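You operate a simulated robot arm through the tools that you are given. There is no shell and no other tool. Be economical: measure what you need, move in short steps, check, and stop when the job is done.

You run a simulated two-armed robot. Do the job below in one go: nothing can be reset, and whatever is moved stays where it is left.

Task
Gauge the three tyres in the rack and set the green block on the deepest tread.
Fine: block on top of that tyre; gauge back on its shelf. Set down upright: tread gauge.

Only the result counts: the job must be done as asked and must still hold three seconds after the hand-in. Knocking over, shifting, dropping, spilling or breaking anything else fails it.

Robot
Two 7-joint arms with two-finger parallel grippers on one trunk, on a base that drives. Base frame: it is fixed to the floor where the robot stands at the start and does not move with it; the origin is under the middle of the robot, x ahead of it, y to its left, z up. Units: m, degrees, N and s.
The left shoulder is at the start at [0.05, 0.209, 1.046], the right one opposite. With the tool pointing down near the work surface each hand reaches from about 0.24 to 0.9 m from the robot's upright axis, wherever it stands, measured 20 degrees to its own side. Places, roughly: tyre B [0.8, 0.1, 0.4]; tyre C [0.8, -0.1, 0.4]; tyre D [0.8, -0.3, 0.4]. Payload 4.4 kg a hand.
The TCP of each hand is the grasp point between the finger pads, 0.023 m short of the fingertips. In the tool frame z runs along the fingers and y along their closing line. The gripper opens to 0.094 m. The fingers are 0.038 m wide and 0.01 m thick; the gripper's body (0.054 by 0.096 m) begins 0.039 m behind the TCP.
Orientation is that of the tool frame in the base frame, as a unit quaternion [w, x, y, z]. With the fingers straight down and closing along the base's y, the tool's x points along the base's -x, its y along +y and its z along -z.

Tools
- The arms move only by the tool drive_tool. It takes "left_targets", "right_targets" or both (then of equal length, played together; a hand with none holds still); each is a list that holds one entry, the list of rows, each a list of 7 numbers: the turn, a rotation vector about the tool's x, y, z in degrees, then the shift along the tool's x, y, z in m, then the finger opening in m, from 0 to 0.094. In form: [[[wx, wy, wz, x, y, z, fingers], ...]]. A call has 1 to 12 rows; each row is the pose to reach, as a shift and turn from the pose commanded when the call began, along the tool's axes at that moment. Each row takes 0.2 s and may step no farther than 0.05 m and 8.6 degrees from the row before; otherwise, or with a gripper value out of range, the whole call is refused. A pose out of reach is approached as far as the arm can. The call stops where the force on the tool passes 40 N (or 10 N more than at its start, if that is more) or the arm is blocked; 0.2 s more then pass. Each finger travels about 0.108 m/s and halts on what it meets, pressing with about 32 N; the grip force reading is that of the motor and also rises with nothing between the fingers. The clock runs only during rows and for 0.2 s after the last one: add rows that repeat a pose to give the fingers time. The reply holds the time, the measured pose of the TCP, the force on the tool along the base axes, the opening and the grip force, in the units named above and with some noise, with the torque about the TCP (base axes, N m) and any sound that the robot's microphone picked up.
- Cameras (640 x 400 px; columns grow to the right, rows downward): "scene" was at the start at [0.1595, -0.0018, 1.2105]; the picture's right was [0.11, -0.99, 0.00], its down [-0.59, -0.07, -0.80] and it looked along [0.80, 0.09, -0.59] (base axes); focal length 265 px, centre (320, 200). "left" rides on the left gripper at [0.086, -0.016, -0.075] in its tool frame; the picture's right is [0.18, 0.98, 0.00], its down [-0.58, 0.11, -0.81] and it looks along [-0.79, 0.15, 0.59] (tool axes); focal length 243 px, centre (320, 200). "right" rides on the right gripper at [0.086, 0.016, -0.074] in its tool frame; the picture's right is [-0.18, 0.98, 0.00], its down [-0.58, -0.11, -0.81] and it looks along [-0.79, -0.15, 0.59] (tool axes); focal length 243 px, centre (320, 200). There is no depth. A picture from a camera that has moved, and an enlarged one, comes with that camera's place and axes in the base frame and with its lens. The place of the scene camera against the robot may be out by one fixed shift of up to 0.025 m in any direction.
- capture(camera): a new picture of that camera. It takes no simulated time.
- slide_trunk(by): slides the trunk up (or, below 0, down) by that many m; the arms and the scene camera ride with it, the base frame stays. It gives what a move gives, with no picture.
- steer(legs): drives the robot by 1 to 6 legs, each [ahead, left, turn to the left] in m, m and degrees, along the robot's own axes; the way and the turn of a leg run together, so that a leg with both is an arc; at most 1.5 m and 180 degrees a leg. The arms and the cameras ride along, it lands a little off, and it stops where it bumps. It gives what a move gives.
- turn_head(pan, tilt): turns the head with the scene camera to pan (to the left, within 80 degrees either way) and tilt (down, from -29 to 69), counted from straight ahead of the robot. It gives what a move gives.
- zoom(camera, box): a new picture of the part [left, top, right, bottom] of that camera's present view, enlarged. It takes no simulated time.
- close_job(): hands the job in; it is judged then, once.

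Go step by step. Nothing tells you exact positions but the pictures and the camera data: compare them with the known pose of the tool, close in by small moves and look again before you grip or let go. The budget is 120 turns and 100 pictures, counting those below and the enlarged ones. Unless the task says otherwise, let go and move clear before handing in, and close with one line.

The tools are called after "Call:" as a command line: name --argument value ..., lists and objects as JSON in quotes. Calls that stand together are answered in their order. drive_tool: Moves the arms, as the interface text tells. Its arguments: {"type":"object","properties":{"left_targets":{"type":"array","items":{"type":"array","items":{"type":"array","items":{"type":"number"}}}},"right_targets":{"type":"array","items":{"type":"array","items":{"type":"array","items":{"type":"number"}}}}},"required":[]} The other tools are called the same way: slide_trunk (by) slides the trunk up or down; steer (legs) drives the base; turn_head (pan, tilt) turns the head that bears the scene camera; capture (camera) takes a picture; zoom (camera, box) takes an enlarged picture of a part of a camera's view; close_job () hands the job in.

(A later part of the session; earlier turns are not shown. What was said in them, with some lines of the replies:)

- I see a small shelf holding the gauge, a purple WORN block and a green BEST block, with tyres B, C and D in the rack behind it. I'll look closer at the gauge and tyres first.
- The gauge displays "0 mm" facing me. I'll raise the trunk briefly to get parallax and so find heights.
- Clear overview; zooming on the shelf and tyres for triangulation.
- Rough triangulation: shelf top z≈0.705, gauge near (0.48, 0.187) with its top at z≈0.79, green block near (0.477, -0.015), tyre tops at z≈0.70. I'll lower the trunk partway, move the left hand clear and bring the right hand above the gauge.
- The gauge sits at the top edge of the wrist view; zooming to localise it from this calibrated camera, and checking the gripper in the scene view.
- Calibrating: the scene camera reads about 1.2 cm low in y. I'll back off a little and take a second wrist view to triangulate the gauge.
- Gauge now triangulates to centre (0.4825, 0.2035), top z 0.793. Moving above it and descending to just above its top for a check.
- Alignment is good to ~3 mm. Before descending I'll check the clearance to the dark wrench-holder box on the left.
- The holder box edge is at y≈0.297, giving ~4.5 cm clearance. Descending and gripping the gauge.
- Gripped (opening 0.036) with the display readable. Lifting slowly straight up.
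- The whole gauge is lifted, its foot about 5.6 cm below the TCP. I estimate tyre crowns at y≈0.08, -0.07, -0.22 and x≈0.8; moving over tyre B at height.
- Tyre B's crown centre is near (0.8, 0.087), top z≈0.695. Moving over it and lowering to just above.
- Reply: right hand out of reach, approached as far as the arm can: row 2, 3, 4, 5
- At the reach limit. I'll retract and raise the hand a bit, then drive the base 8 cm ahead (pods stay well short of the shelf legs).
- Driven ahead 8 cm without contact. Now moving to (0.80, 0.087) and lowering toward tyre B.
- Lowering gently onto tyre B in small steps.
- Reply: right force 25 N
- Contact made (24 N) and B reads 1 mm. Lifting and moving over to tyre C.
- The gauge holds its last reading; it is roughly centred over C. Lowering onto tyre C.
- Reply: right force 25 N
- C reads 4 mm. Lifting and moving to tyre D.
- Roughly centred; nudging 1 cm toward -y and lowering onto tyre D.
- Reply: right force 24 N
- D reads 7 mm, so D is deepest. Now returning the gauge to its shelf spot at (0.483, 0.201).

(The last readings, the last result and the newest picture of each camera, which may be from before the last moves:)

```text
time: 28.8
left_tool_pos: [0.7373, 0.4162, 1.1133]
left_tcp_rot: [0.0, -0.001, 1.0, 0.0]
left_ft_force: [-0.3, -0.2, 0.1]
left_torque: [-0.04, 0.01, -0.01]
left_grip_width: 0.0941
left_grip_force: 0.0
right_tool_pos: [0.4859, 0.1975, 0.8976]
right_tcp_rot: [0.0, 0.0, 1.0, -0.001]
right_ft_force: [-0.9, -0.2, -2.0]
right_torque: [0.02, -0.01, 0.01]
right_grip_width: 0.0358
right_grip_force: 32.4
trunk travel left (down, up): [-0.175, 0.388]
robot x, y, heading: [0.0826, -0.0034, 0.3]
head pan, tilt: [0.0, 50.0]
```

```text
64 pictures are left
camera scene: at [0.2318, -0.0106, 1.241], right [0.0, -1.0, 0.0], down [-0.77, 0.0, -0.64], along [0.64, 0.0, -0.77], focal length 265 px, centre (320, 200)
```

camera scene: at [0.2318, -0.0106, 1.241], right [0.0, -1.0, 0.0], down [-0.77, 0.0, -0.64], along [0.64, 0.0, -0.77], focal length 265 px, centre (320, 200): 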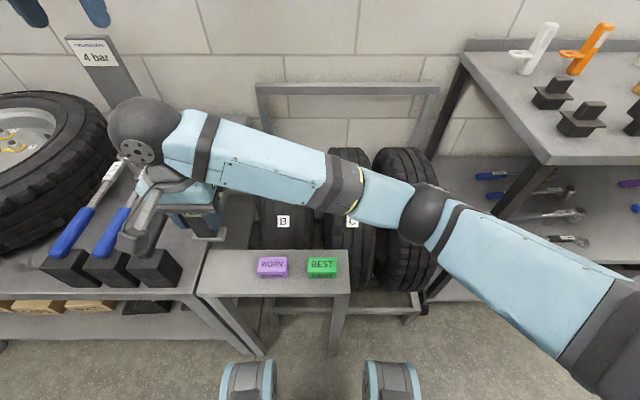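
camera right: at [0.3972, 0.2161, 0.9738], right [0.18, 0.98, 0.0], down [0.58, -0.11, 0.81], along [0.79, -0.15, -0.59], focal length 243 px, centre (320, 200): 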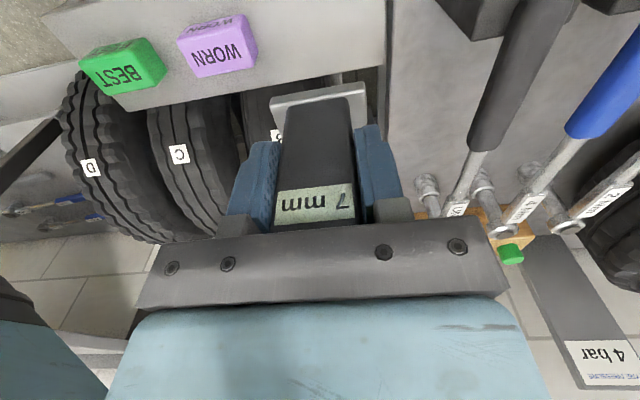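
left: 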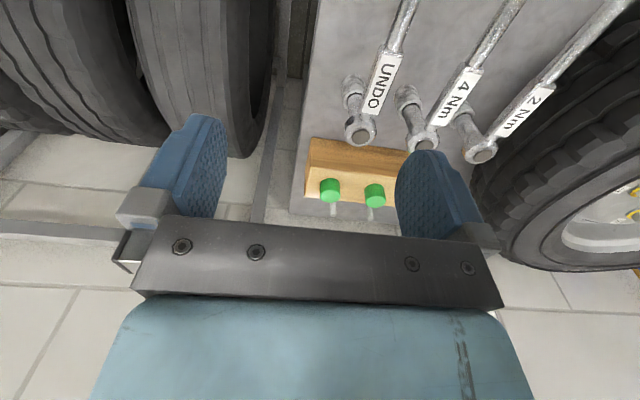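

Matches the earlier lift pose. Descending to near the shelf, then gently to contact.

Call:
drive_tool --right_targets '[[[0, 0, 0, 0.003, 0.003, 0.04, 0.03], [0, 0, 0, 0.003, 0.003, 0.08, 0.03], [0, 0, 0, 0.003, 0.003, 0.115, 0.03], [0, 0, 0, 0.003, 0.003, 0.124, 0.03], [0, 0, 0, 0.003, 0.003, 0.128, 0.03], [0, 0, 0, 0.003, 0.003, 0.132, 0.03], [0, 0, 0, 0.003, 0.003, 0.134, 0.03]]]'

Call:
capture --camera "right"

```text
time: 30.4
left_tool_pos: [0.7381, 0.4164, 1.1129]
left_tcp_rot: [0.0, 0.0, 1.0, -0.001]
left_ft_force: [-1.2, -0.9, 1.2]
left_torque: [-0.04, -0.01, 0.02]
left_grip_width: 0.0939
left_grip_force: 0.0
right_tool_pos: [0.4815, 0.1996, 0.7635]
right_tcp_rot: [0.0, 0.0, 1.0, -0.002]
right_ft_force: [0.7, 0.0, -0.6]
right_torque: [0.0, -0.01, 0.03]
right_grip_width: 0.0361
right_grip_force: 31.7
trunk travel left (down, up): [-0.175, 0.388]
robot x, y, heading: [0.0842, 0.0033, -0.2]
head pan, tilt: [0.0, 50.0]
```

```text
63 pictures are left
camera right: at [0.3939, 0.2179, 0.8386], right [0.18, 0.98, 0.0], down [0.58, -0.11, 0.81], along [0.79, -0.15, -0.59], focal length 243 px, centre (320, 200)
```

right: 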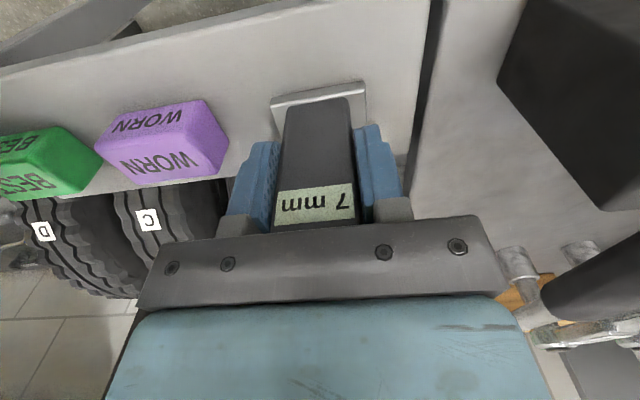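

Just about touching. Lowering 1-2 mm more to confirm contact.

Call:
drive_tool --right_targets '[[[0, 0, 0, 0, 0, 0.001, 0.03], [0, 0, 0, 0, 0, 0.002, 0.03]]]'

```text
time: 30.9
left_tool_pos: [0.7382, 0.4153, 1.1136]
left_tcp_rot: [0.0, 0.0, 1.0, 0.0]
left_ft_force: [-0.3, -0.9, -0.1]
left_torque: [0.02, -0.02, 0.01]
left_grip_width: 0.0943
left_grip_force: 0.1
right_tool_pos: [0.481, 0.1992, 0.7623]
right_tcp_rot: [0.0, 0.0, 1.0, 0.0]
right_ft_force: [0.6, 0.0, -2.2]
right_torque: [-0.04, 0.01, 0.01]
right_grip_width: 0.0355
right_grip_force: 32.3
trunk travel left (down, up): [-0.175, 0.388]
robot x, y, heading: [0.0839, -0.0002, 0.2]
head pan, tilt: [0.0, 50.0]
```

Still carrying the gauge's weight; lowering in 1 mm steps.

Call:
drive_tool --right_targets '[[[0, 0, 0, 0, 0, 0.001, 0.03], [0, 0, 0, 0, 0, 0.002, 0.03], [0, 0, 0, 0, 0, 0.003, 0.03]]]'

```text
time: 31.8
left_tool_pos: [0.7371, 0.4162, 1.1152]
left_tcp_rot: [0.0, 0.0, 1.0, 0.0]
left_ft_force: [-0.4, -0.2, 0.2]
left_torque: [-0.01, -0.01, 0.02]
left_grip_width: 0.0939
left_grip_force: 0.0
right_tool_pos: [0.4805, 0.1993, 0.7608]
right_tcp_rot: [0.0, 0.0, 1.0, 0.0]
right_ft_force: [-0.1, -1.9, 11.1]
right_torque: [-0.23, -0.17, -0.02]
right_grip_width: 0.0358
right_grip_force: 31.6
trunk travel left (down, up): [-0.175, 0.388]
robot x, y, heading: [0.0822, -0.0029, -0.2]
head pan, tilt: [0.0, 50.0]
```

Contact at 11 N. Easing up 1 mm, opening the fingers, then rising straight up.

Call:
drive_tool --right_targets '[[[0, 0, 0, 0, 0, -0.001, 0.036], [0, 0, 0, 0, 0, -0.001, 0.05], [0, 0, 0, 0, 0, -0.001, 0.07], [0, 0, 0, 0, 0, -0.001, 0.08], [0, 0, 0, 0, 0, -0.001, 0.08], [0, 0, 0, 0, 0, -0.04, 0.08], [0, 0, 0, 0, 0, -0.08, 0.08], [0, 0, 0, 0, 0, -0.12, 0.08]]]'

Call:
capture --camera "right"

Call:
zoom --camera "scene" --box '[190, 220, 370, 332]'

```text
time: 33.5
left_tool_pos: [0.7365, 0.4146, 1.114]
left_tcp_rot: [0.0, 0.0, 1.0, 0.0]
left_ft_force: [0.3, -0.3, 0.6]
left_torque: [-0.01, -0.02, 0.02]
left_grip_width: 0.094
left_grip_force: 0.1
right_tool_pos: [0.4811, 0.2003, 0.8781]
right_tcp_rot: [0.0, 0.0, 1.0, 0.0]
right_ft_force: [0.4, -0.6, 0.4]
right_torque: [-0.03, 0.0, 0.0]
right_grip_width: 0.0802
right_grip_force: 0.1
trunk travel left (down, up): [-0.175, 0.388]
robot x, y, heading: [0.0837, 0.0005, 0.2]
head pan, tilt: [0.0, 50.0]
```

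```text
62 pictures are left
camera right: at [0.394, 0.2174, 0.9537], right [0.18, 0.98, 0.0], down [0.58, -0.11, 0.81], along [0.79, -0.15, -0.59], focal length 243 px, centre (320, 200)
```

right: 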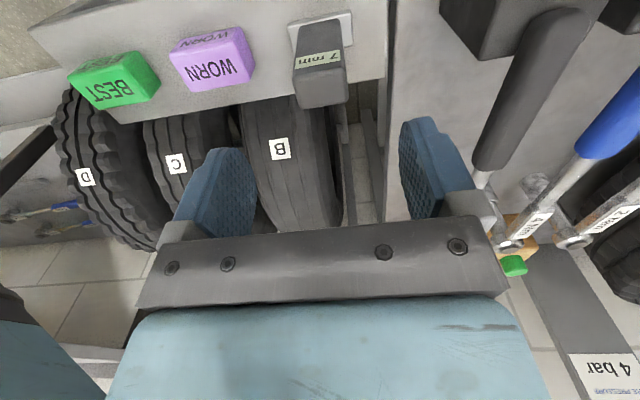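

```text
3.56 times, centred on (280, 276) of scene
camera zoom: at [0.2318, -0.0115, 1.2409], right [0.0, -1.0, 0.0], down [-0.77, 0.0, -0.64], along [0.64, 0.0, -0.77], focal length 941 px, centre (462, -70)
```

zoom: 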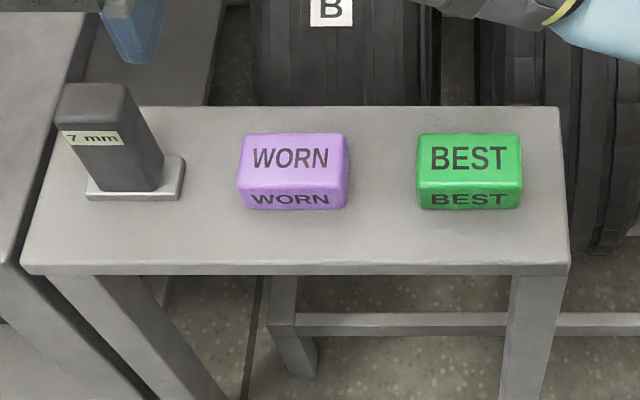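

The gauge stands upright back on its shelf. Next I'll move above and behind the green block to localise it with the wrist camera.

Call:
drive_tool --right_targets '[[[0, 0, 0, 0.0, -0.04, -0.02, 0.09], [0, 0, 0, 0.01, -0.08, -0.02, 0.09], [0, 0, 0, 0.02, -0.12, -0.02, 0.094], [0, 0, 0, 0.03, -0.16, -0.02, 0.094], [0, 0, 0, 0.04, -0.2, -0.02, 0.094]]]'

Call:
zoom --camera "right" --box '[160, 0, 480, 200]'

```text
time: 34.8
left_tool_pos: [0.7376, 0.4144, 1.1136]
left_tcp_rot: [0.0, 0.0, 1.0, 0.001]
left_ft_force: [1.0, -1.3, 0.1]
left_torque: [0.0, -0.01, 0.0]
left_grip_width: 0.094
left_grip_force: 0.0
right_tool_pos: [0.4399, -0.0012, 0.9]
right_tcp_rot: [0.0, 0.0, 1.0, 0.001]
right_ft_force: [0.6, 0.6, 0.0]
right_torque: [0.04, -0.02, 0.0]
right_grip_width: 0.0939
right_grip_force: 0.0
trunk travel left (down, up): [-0.175, 0.388]
robot x, y, heading: [0.082, -0.0007, -0.2]
head pan, tilt: [0.0, 50.0]
```

```text
2.00 times, centred on (320, 100) of right
camera zoom: at [0.3523, 0.0178, 0.975], right [0.18, 0.98, 0.0], down [0.58, -0.11, 0.81], along [0.79, -0.15, -0.59], focal length 485 px, centre (320, 400)
```

zoom: 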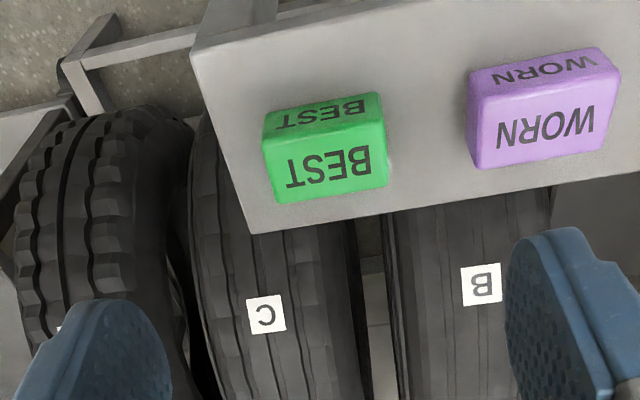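

Green block centre ≈ (0.471, -0.001), aligned with the axes, about 0.055 × 0.035 × 0.04. Moving over it and lowering to just above.

Call:
drive_tool --right_targets '[[[0, 0, 0, -0.031, 0, 0.02, 0.094], [0, 0, 0, -0.031, 0, 0.06, 0.094], [0, 0, 0, -0.031, 0, 0.1, 0.094], [0, 0, 0, -0.031, 0, 0.12, 0.094]]]'

Call:
capture --camera "right"

```text
time: 35.8
left_tool_pos: [0.7374, 0.4146, 1.1142]
left_tcp_rot: [-0.001, 0.0, 1.0, 0.0]
left_ft_force: [-0.7, -0.4, -0.4]
left_torque: [-0.02, 0.0, 0.01]
left_grip_width: 0.0941
left_grip_force: 0.2
right_tool_pos: [0.4701, 0.0021, 0.7793]
right_tcp_rot: [0.001, 0.0, 1.0, 0.0]
right_ft_force: [-0.5, 0.5, 0.0]
right_torque: [-0.03, 0.02, 0.01]
right_grip_width: 0.0941
right_grip_force: 0.0
trunk travel left (down, up): [-0.175, 0.388]
robot x, y, heading: [0.0839, -0.0012, -0.0]
head pan, tilt: [0.0, 50.0]
```

```text
59 pictures are left
camera right: at [0.3831, 0.02, 0.8538], right [0.18, 0.98, 0.0], down [0.58, -0.11, 0.81], along [0.79, -0.15, -0.59], focal length 243 px, centre (320, 200)
```

right: 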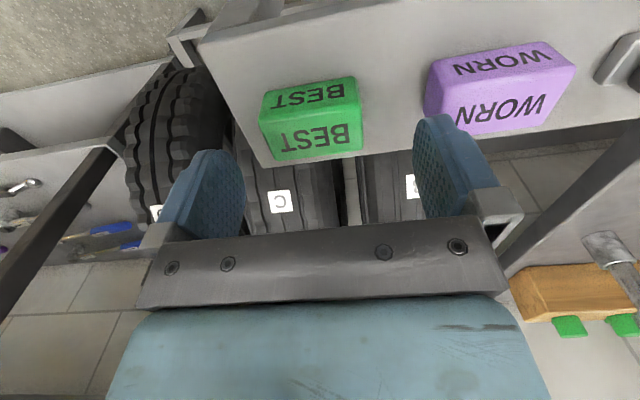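

Well aligned. Descending and gripping the block.

Call:
drive_tool --right_targets '[[[0, 0, 0, 0, -0.002, 0.0, 0.082], [0, 0, 0, 0, -0.002, 0.02, 0.082], [0, 0, 0, 0, -0.002, 0.041, 0.082], [0, 0, 0, 0, -0.002, 0.041, 0.06], [0, 0, 0, 0, -0.002, 0.041, 0.045], [0, 0, 0, 0, -0.002, 0.041, 0.045], [0, 0, 0, 0, -0.002, 0.041, 0.045]]]'

Call:
capture --camera "right"

```text
time: 37.4
left_tool_pos: [0.7378, 0.4143, 1.1142]
left_tcp_rot: [-0.001, -0.001, 1.0, 0.0]
left_ft_force: [-0.1, 0.4, -0.5]
left_torque: [-0.05, -0.02, 0.0]
left_grip_width: 0.0941
left_grip_force: 0.0
right_tool_pos: [0.4712, -0.0004, 0.7392]
right_tcp_rot: [0.0, -0.001, 1.0, 0.0]
right_ft_force: [0.7, 1.0, 0.5]
right_torque: [-0.06, -0.02, 0.01]
right_grip_width: 0.0614
right_grip_force: 32.0
trunk travel left (down, up): [-0.175, 0.388]
robot x, y, heading: [0.0794, -0.001, 0.0]
head pan, tilt: [0.0, 50.0]
```

```text
58 pictures are left
camera right: at [0.3834, 0.0175, 0.8143], right [0.18, 0.98, 0.0], down [0.58, -0.11, 0.81], along [0.79, -0.15, -0.59], focal length 243 px, centre (320, 200)
```

right: 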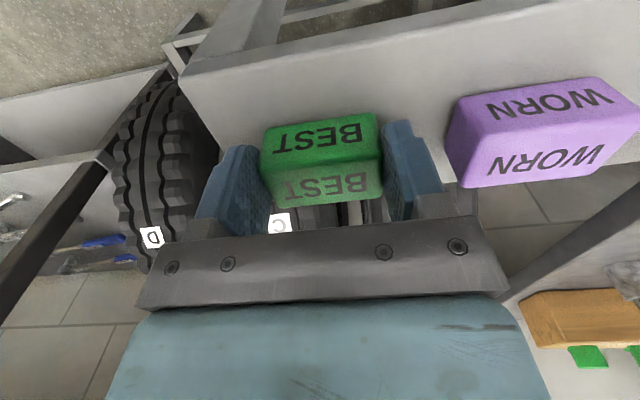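

Block gripped (0.061 m). Lifting and carrying it over to tyre D.

Call:
drive_tool --right_targets '[[[0, 0, 0, 0, 0, -0.02, 0.045], [0, 0, 0, 0, 0, -0.06, 0.045], [0, 0, 0, 0, 0, -0.1, 0.045], [0, 0, 0, 0, 0, -0.14, 0.045], [0, 0, 0, -0.035, -0.028, -0.14, 0.045], [0, 0, 0, -0.07, -0.056, -0.14, 0.045], [0, 0, 0, -0.105, -0.084, -0.14, 0.045], [0, 0, 0, -0.14, -0.112, -0.14, 0.045], [0, 0, 0, -0.175, -0.14, -0.14, 0.045], [0, 0, 0, -0.21, -0.168, -0.14, 0.045], [0, 0, 0, -0.245, -0.196, -0.14, 0.045]]]'

Call:
drive_tool --right_targets '[[[0, 0, 0, -0.03, -0.021, 0, 0.045], [0, 0, 0, -0.06, -0.042, 0, 0.045], [0, 0, 0, -0.082, -0.062, 0.01, 0.045], [0, 0, 0, -0.082, -0.062, 0.04, 0.045], [0, 0, 0, -0.082, -0.062, 0.07, 0.045]]]'

Call:
capture --camera "right"

Call:
zoom --camera "scene" --box '[280, 80, 520, 230]'

```text
time: 39.8
left_tool_pos: [0.7378, 0.4154, 1.1133]
left_tcp_rot: [-0.001, 0.0, 1.0, 0.0]
left_ft_force: [0.4, 0.1, 0.4]
left_torque: [-0.03, 0.01, 0.04]
left_grip_width: 0.0937
left_grip_force: 0.0
right_tool_pos: [0.7182, -0.2004, 0.8775]
right_tcp_rot: [-0.001, 0.0, 1.0, 0.0]
right_ft_force: [0.1, -0.3, -1.1]
right_torque: [0.0, 0.01, -0.02]
right_grip_width: 0.0611
right_grip_force: 31.9
trunk travel left (down, up): [-0.175, 0.388]
robot x, y, heading: [0.0809, 0.0049, 0.1]
head pan, tilt: [0.0, 50.0]
```

```text
time: 41.0
left_tool_pos: [0.7374, 0.4151, 1.113]
left_tcp_rot: [0.0, 0.0, 1.0, 0.0]
left_ft_force: [1.4, -0.9, -0.5]
left_torque: [0.02, 0.01, -0.02]
left_grip_width: 0.094
left_grip_force: 0.0
right_tool_pos: [0.7981, -0.2612, 0.8097]
right_tcp_rot: [0.0, 0.0, 1.0, 0.0]
right_ft_force: [0.1, 0.5, -0.7]
right_torque: [0.0, 0.02, -0.01]
right_grip_width: 0.0611
right_grip_force: 32.1
trunk travel left (down, up): [-0.175, 0.388]
robot x, y, heading: [0.0858, -0.0004, 0.0]
head pan, tilt: [0.0, 50.0]
```

```text
57 pictures are left
camera right: at [0.7109, -0.2422, 0.8836], right [0.18, 0.98, 0.0], down [0.58, -0.11, 0.81], along [0.79, -0.15, -0.59], focal length 243 px, centre (320, 200)
```

right: 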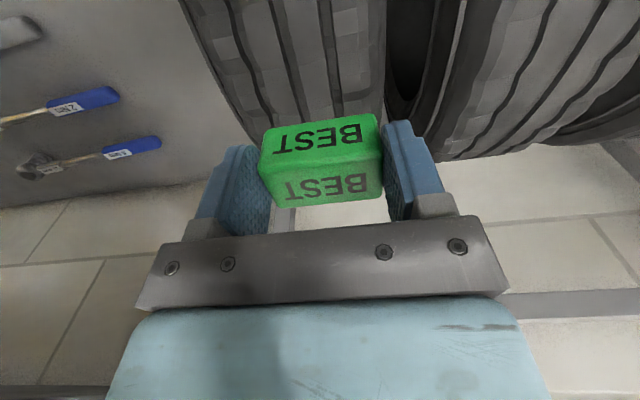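

```text
2.67 times, centred on (400, 155) of scene
camera zoom: at [0.2325, -0.0119, 1.241], right [0.0, -1.0, 0.0], down [-0.77, 0.0, -0.64], along [0.64, 0.0, -0.77], focal length 706 px, centre (107, 320)
```

zoom: 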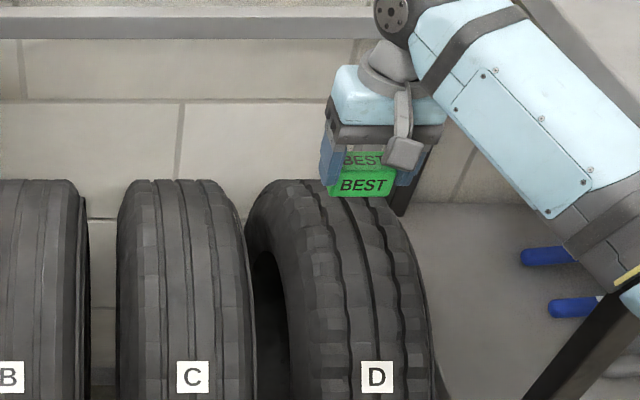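

Block is above D's crown; tread centre is about 1.2 cm further to -y. Shifting and lowering to just above contact.

Call:
drive_tool --right_targets '[[[0, 0, 0, 0, -0.012, 0.02, 0.045], [0, 0, 0, 0, -0.012, 0.05, 0.045], [0, 0, 0, 0, -0.012, 0.06, 0.045], [0, 0, 0, 0, -0.012, 0.064, 0.045]]]'

Call:
capture --camera "right"

Call:
zoom --camera "scene" --box '[340, 110, 480, 198]'

```text
time: 42.0
left_tool_pos: [0.7388, 0.4141, 1.1137]
left_tcp_rot: [0.0, 0.0, 1.0, 0.0]
left_ft_force: [0.6, -0.3, -0.5]
left_torque: [-0.04, 0.02, 0.0]
left_grip_width: 0.0939
left_grip_force: 0.1
right_tool_pos: [0.7986, -0.2717, 0.7444]
right_tcp_rot: [0.0, -0.001, 1.0, 0.0]
right_ft_force: [0.2, -0.1, -0.6]
right_torque: [-0.02, 0.02, -0.01]
right_grip_width: 0.0613
right_grip_force: 32.0
trunk travel left (down, up): [-0.175, 0.388]
robot x, y, heading: [0.0836, -0.0, -0.0]
head pan, tilt: [0.0, 50.0]
```

```text
55 pictures are left
camera right: at [0.711, -0.2542, 0.8189], right [0.18, 0.98, 0.0], down [0.58, -0.11, 0.81], along [0.79, -0.15, -0.59], focal length 243 px, centre (320, 200)
```

right: 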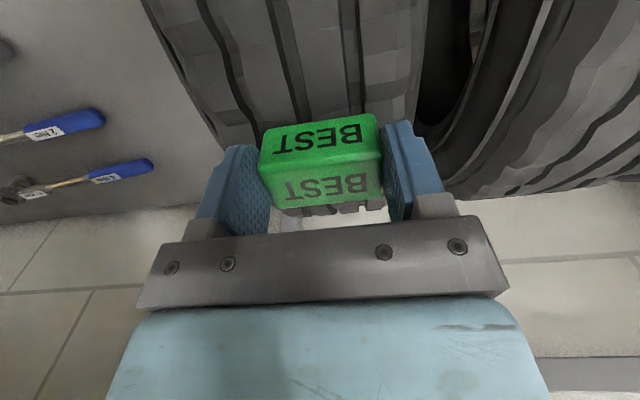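

```text
4.55 times, centred on (410, 154) of scene
camera zoom: at [0.2322, -0.0115, 1.241], right [0.0, -1.0, 0.0], down [-0.77, 0.0, -0.64], along [0.64, 0.0, -0.77], focal length 1203 px, centre (-89, 409)
```

zoom: 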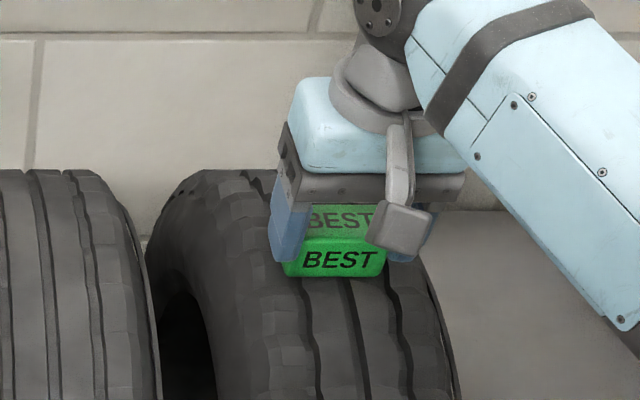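

Centred over D's tread. Lowering in small steps to contact.

Call:
drive_tool --right_targets '[[[0, 0, 0, 0, 0, 0.002, 0.045], [0, 0, 0, 0, 0, 0.004, 0.045], [0, 0, 0, 0, 0, 0.006, 0.045]]]'

```text
time: 42.8
left_tool_pos: [0.7369, 0.416, 1.114]
left_tcp_rot: [0.001, 0.0, 1.0, 0.001]
left_ft_force: [-0.2, -0.4, 0.3]
left_torque: [-0.01, -0.04, 0.0]
left_grip_width: 0.0939
left_grip_force: 0.0
right_tool_pos: [0.7991, -0.2723, 0.7409]
right_tcp_rot: [0.002, 0.0, 1.0, 0.001]
right_ft_force: [-0.8, -2.3, 11.2]
right_torque: [-0.17, 0.13, 0.03]
right_grip_width: 0.0615
right_grip_force: 31.9
trunk travel left (down, up): [-0.175, 0.388]
robot x, y, heading: [0.0802, 0.0012, 0.0]
head pan, tilt: [0.0, 50.0]
```

Contact at 11 N. Easing the load slightly, opening, then rising straight up.

Call:
drive_tool --right_targets '[[[0, 0, 0, 0, 0, -0.002, 0.06], [0, 0, 0, 0, 0, -0.002, 0.07], [0, 0, 0, 0, 0, -0.002, 0.085], [0, 0, 0, 0, 0, -0.002, 0.085], [0, 0, 0, 0, 0, -0.002, 0.085], [0, 0, 0, 0, 0, -0.03, 0.085], [0, 0, 0, 0, 0, -0.07, 0.085], [0, 0, 0, 0, 0, -0.12, 0.085]]]'

Call:
capture --camera "right"

Call:
zoom --camera "scene" --box '[340, 110, 480, 198]'

```text
time: 44.5
left_tool_pos: [0.7371, 0.4162, 1.1142]
left_tcp_rot: [0.0, -0.001, 1.0, 0.0]
left_ft_force: [-0.7, 0.6, 0.3]
left_torque: [0.02, 0.0, 0.0]
left_grip_width: 0.0942
left_grip_force: 0.2
right_tool_pos: [0.8019, -0.2717, 0.8585]
right_tcp_rot: [0.0, 0.0, 1.0, -0.001]
right_ft_force: [0.2, 0.4, -0.4]
right_torque: [0.02, -0.03, 0.02]
right_grip_width: 0.0848
right_grip_force: 0.0
trunk travel left (down, up): [-0.175, 0.388]
robot x, y, heading: [0.0851, 0.0025, -0.2]
head pan, tilt: [0.0, 50.0]
```

```text
53 pictures are left
camera right: at [0.7133, -0.2538, 0.9342], right [0.18, 0.98, 0.0], down [0.58, -0.11, 0.81], along [0.79, -0.15, -0.59], focal length 243 px, centre (320, 200)
```

right: 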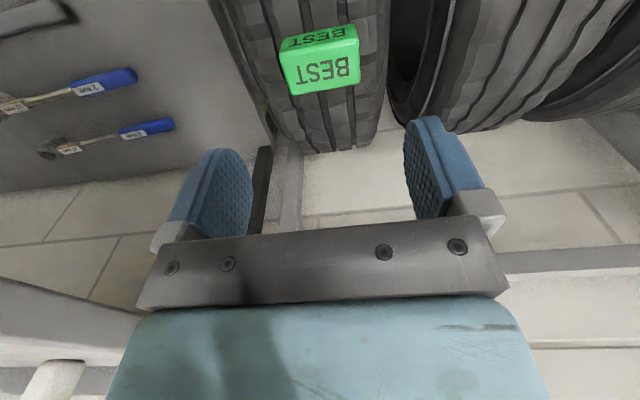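

```text
4.55 times, centred on (410, 154) of scene
camera zoom: at [0.2315, -0.0111, 1.241], right [0.0, -1.0, 0.0], down [-0.77, 0.0, -0.64], along [0.64, 0.0, -0.77], focal length 1203 px, centre (-89, 409)
```

zoom: 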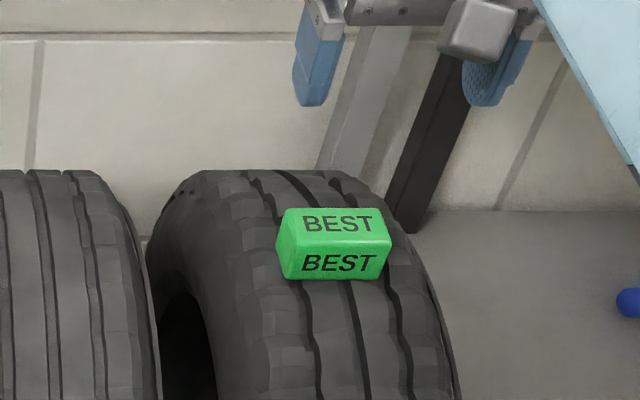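

The green block rests on D. I'll raise the hand a bit more and verify that everything holds.

Call:
drive_tool --right_targets '[[[0, 0, 0, 0, 0, -0.04, 0.085], [0, 0, 0, 0.03, 0, -0.08, 0.085], [0, 0, 0, 0.06, 0, -0.1, 0.085], [0, 0, 0, 0.06, 0, -0.1, 0.085], [0, 0, 0, 0.06, 0, -0.1, 0.085]]]'

Call:
capture --camera "scene"

```text
time: 45.8
left_tool_pos: [0.7378, 0.4151, 1.1145]
left_tcp_rot: [0.0, 0.0, 1.0, 0.0]
left_ft_force: [0.0, 0.6, 0.6]
left_torque: [-0.01, -0.01, 0.03]
left_grip_width: 0.094
left_grip_force: 0.0
right_tool_pos: [0.7399, -0.2718, 0.9617]
right_tcp_rot: [0.0, 0.001, 1.0, 0.001]
right_ft_force: [0.2, 0.2, 0.5]
right_torque: [0.0, 0.0, 0.02]
right_grip_width: 0.0851
right_grip_force: 0.1
trunk travel left (down, up): [-0.175, 0.388]
robot x, y, heading: [0.0848, 0.0012, 0.0]
head pan, tilt: [0.0, 50.0]
```

```text
51 pictures are left
camera scene: at [0.2318, -0.0116, 1.2411], right [0.0, -1.0, 0.0], down [-0.77, 0.0, -0.64], along [0.64, 0.0, -0.77], focal length 265 px, centre (320, 200)
```

scene: 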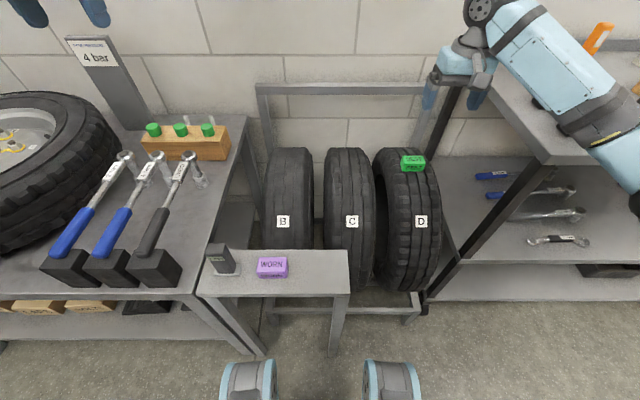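

The block is stable on tyre D, the gauge stands upright on its shelf and nothing else has moved. Handing in.

Call:
close_job

```text
The job is handed in.
```

The job is handed in: the gauge read B 1 mm, C 4 mm and D 7 mm, so the green block is on top of tyre D and the gauge is upright back on its shelf.
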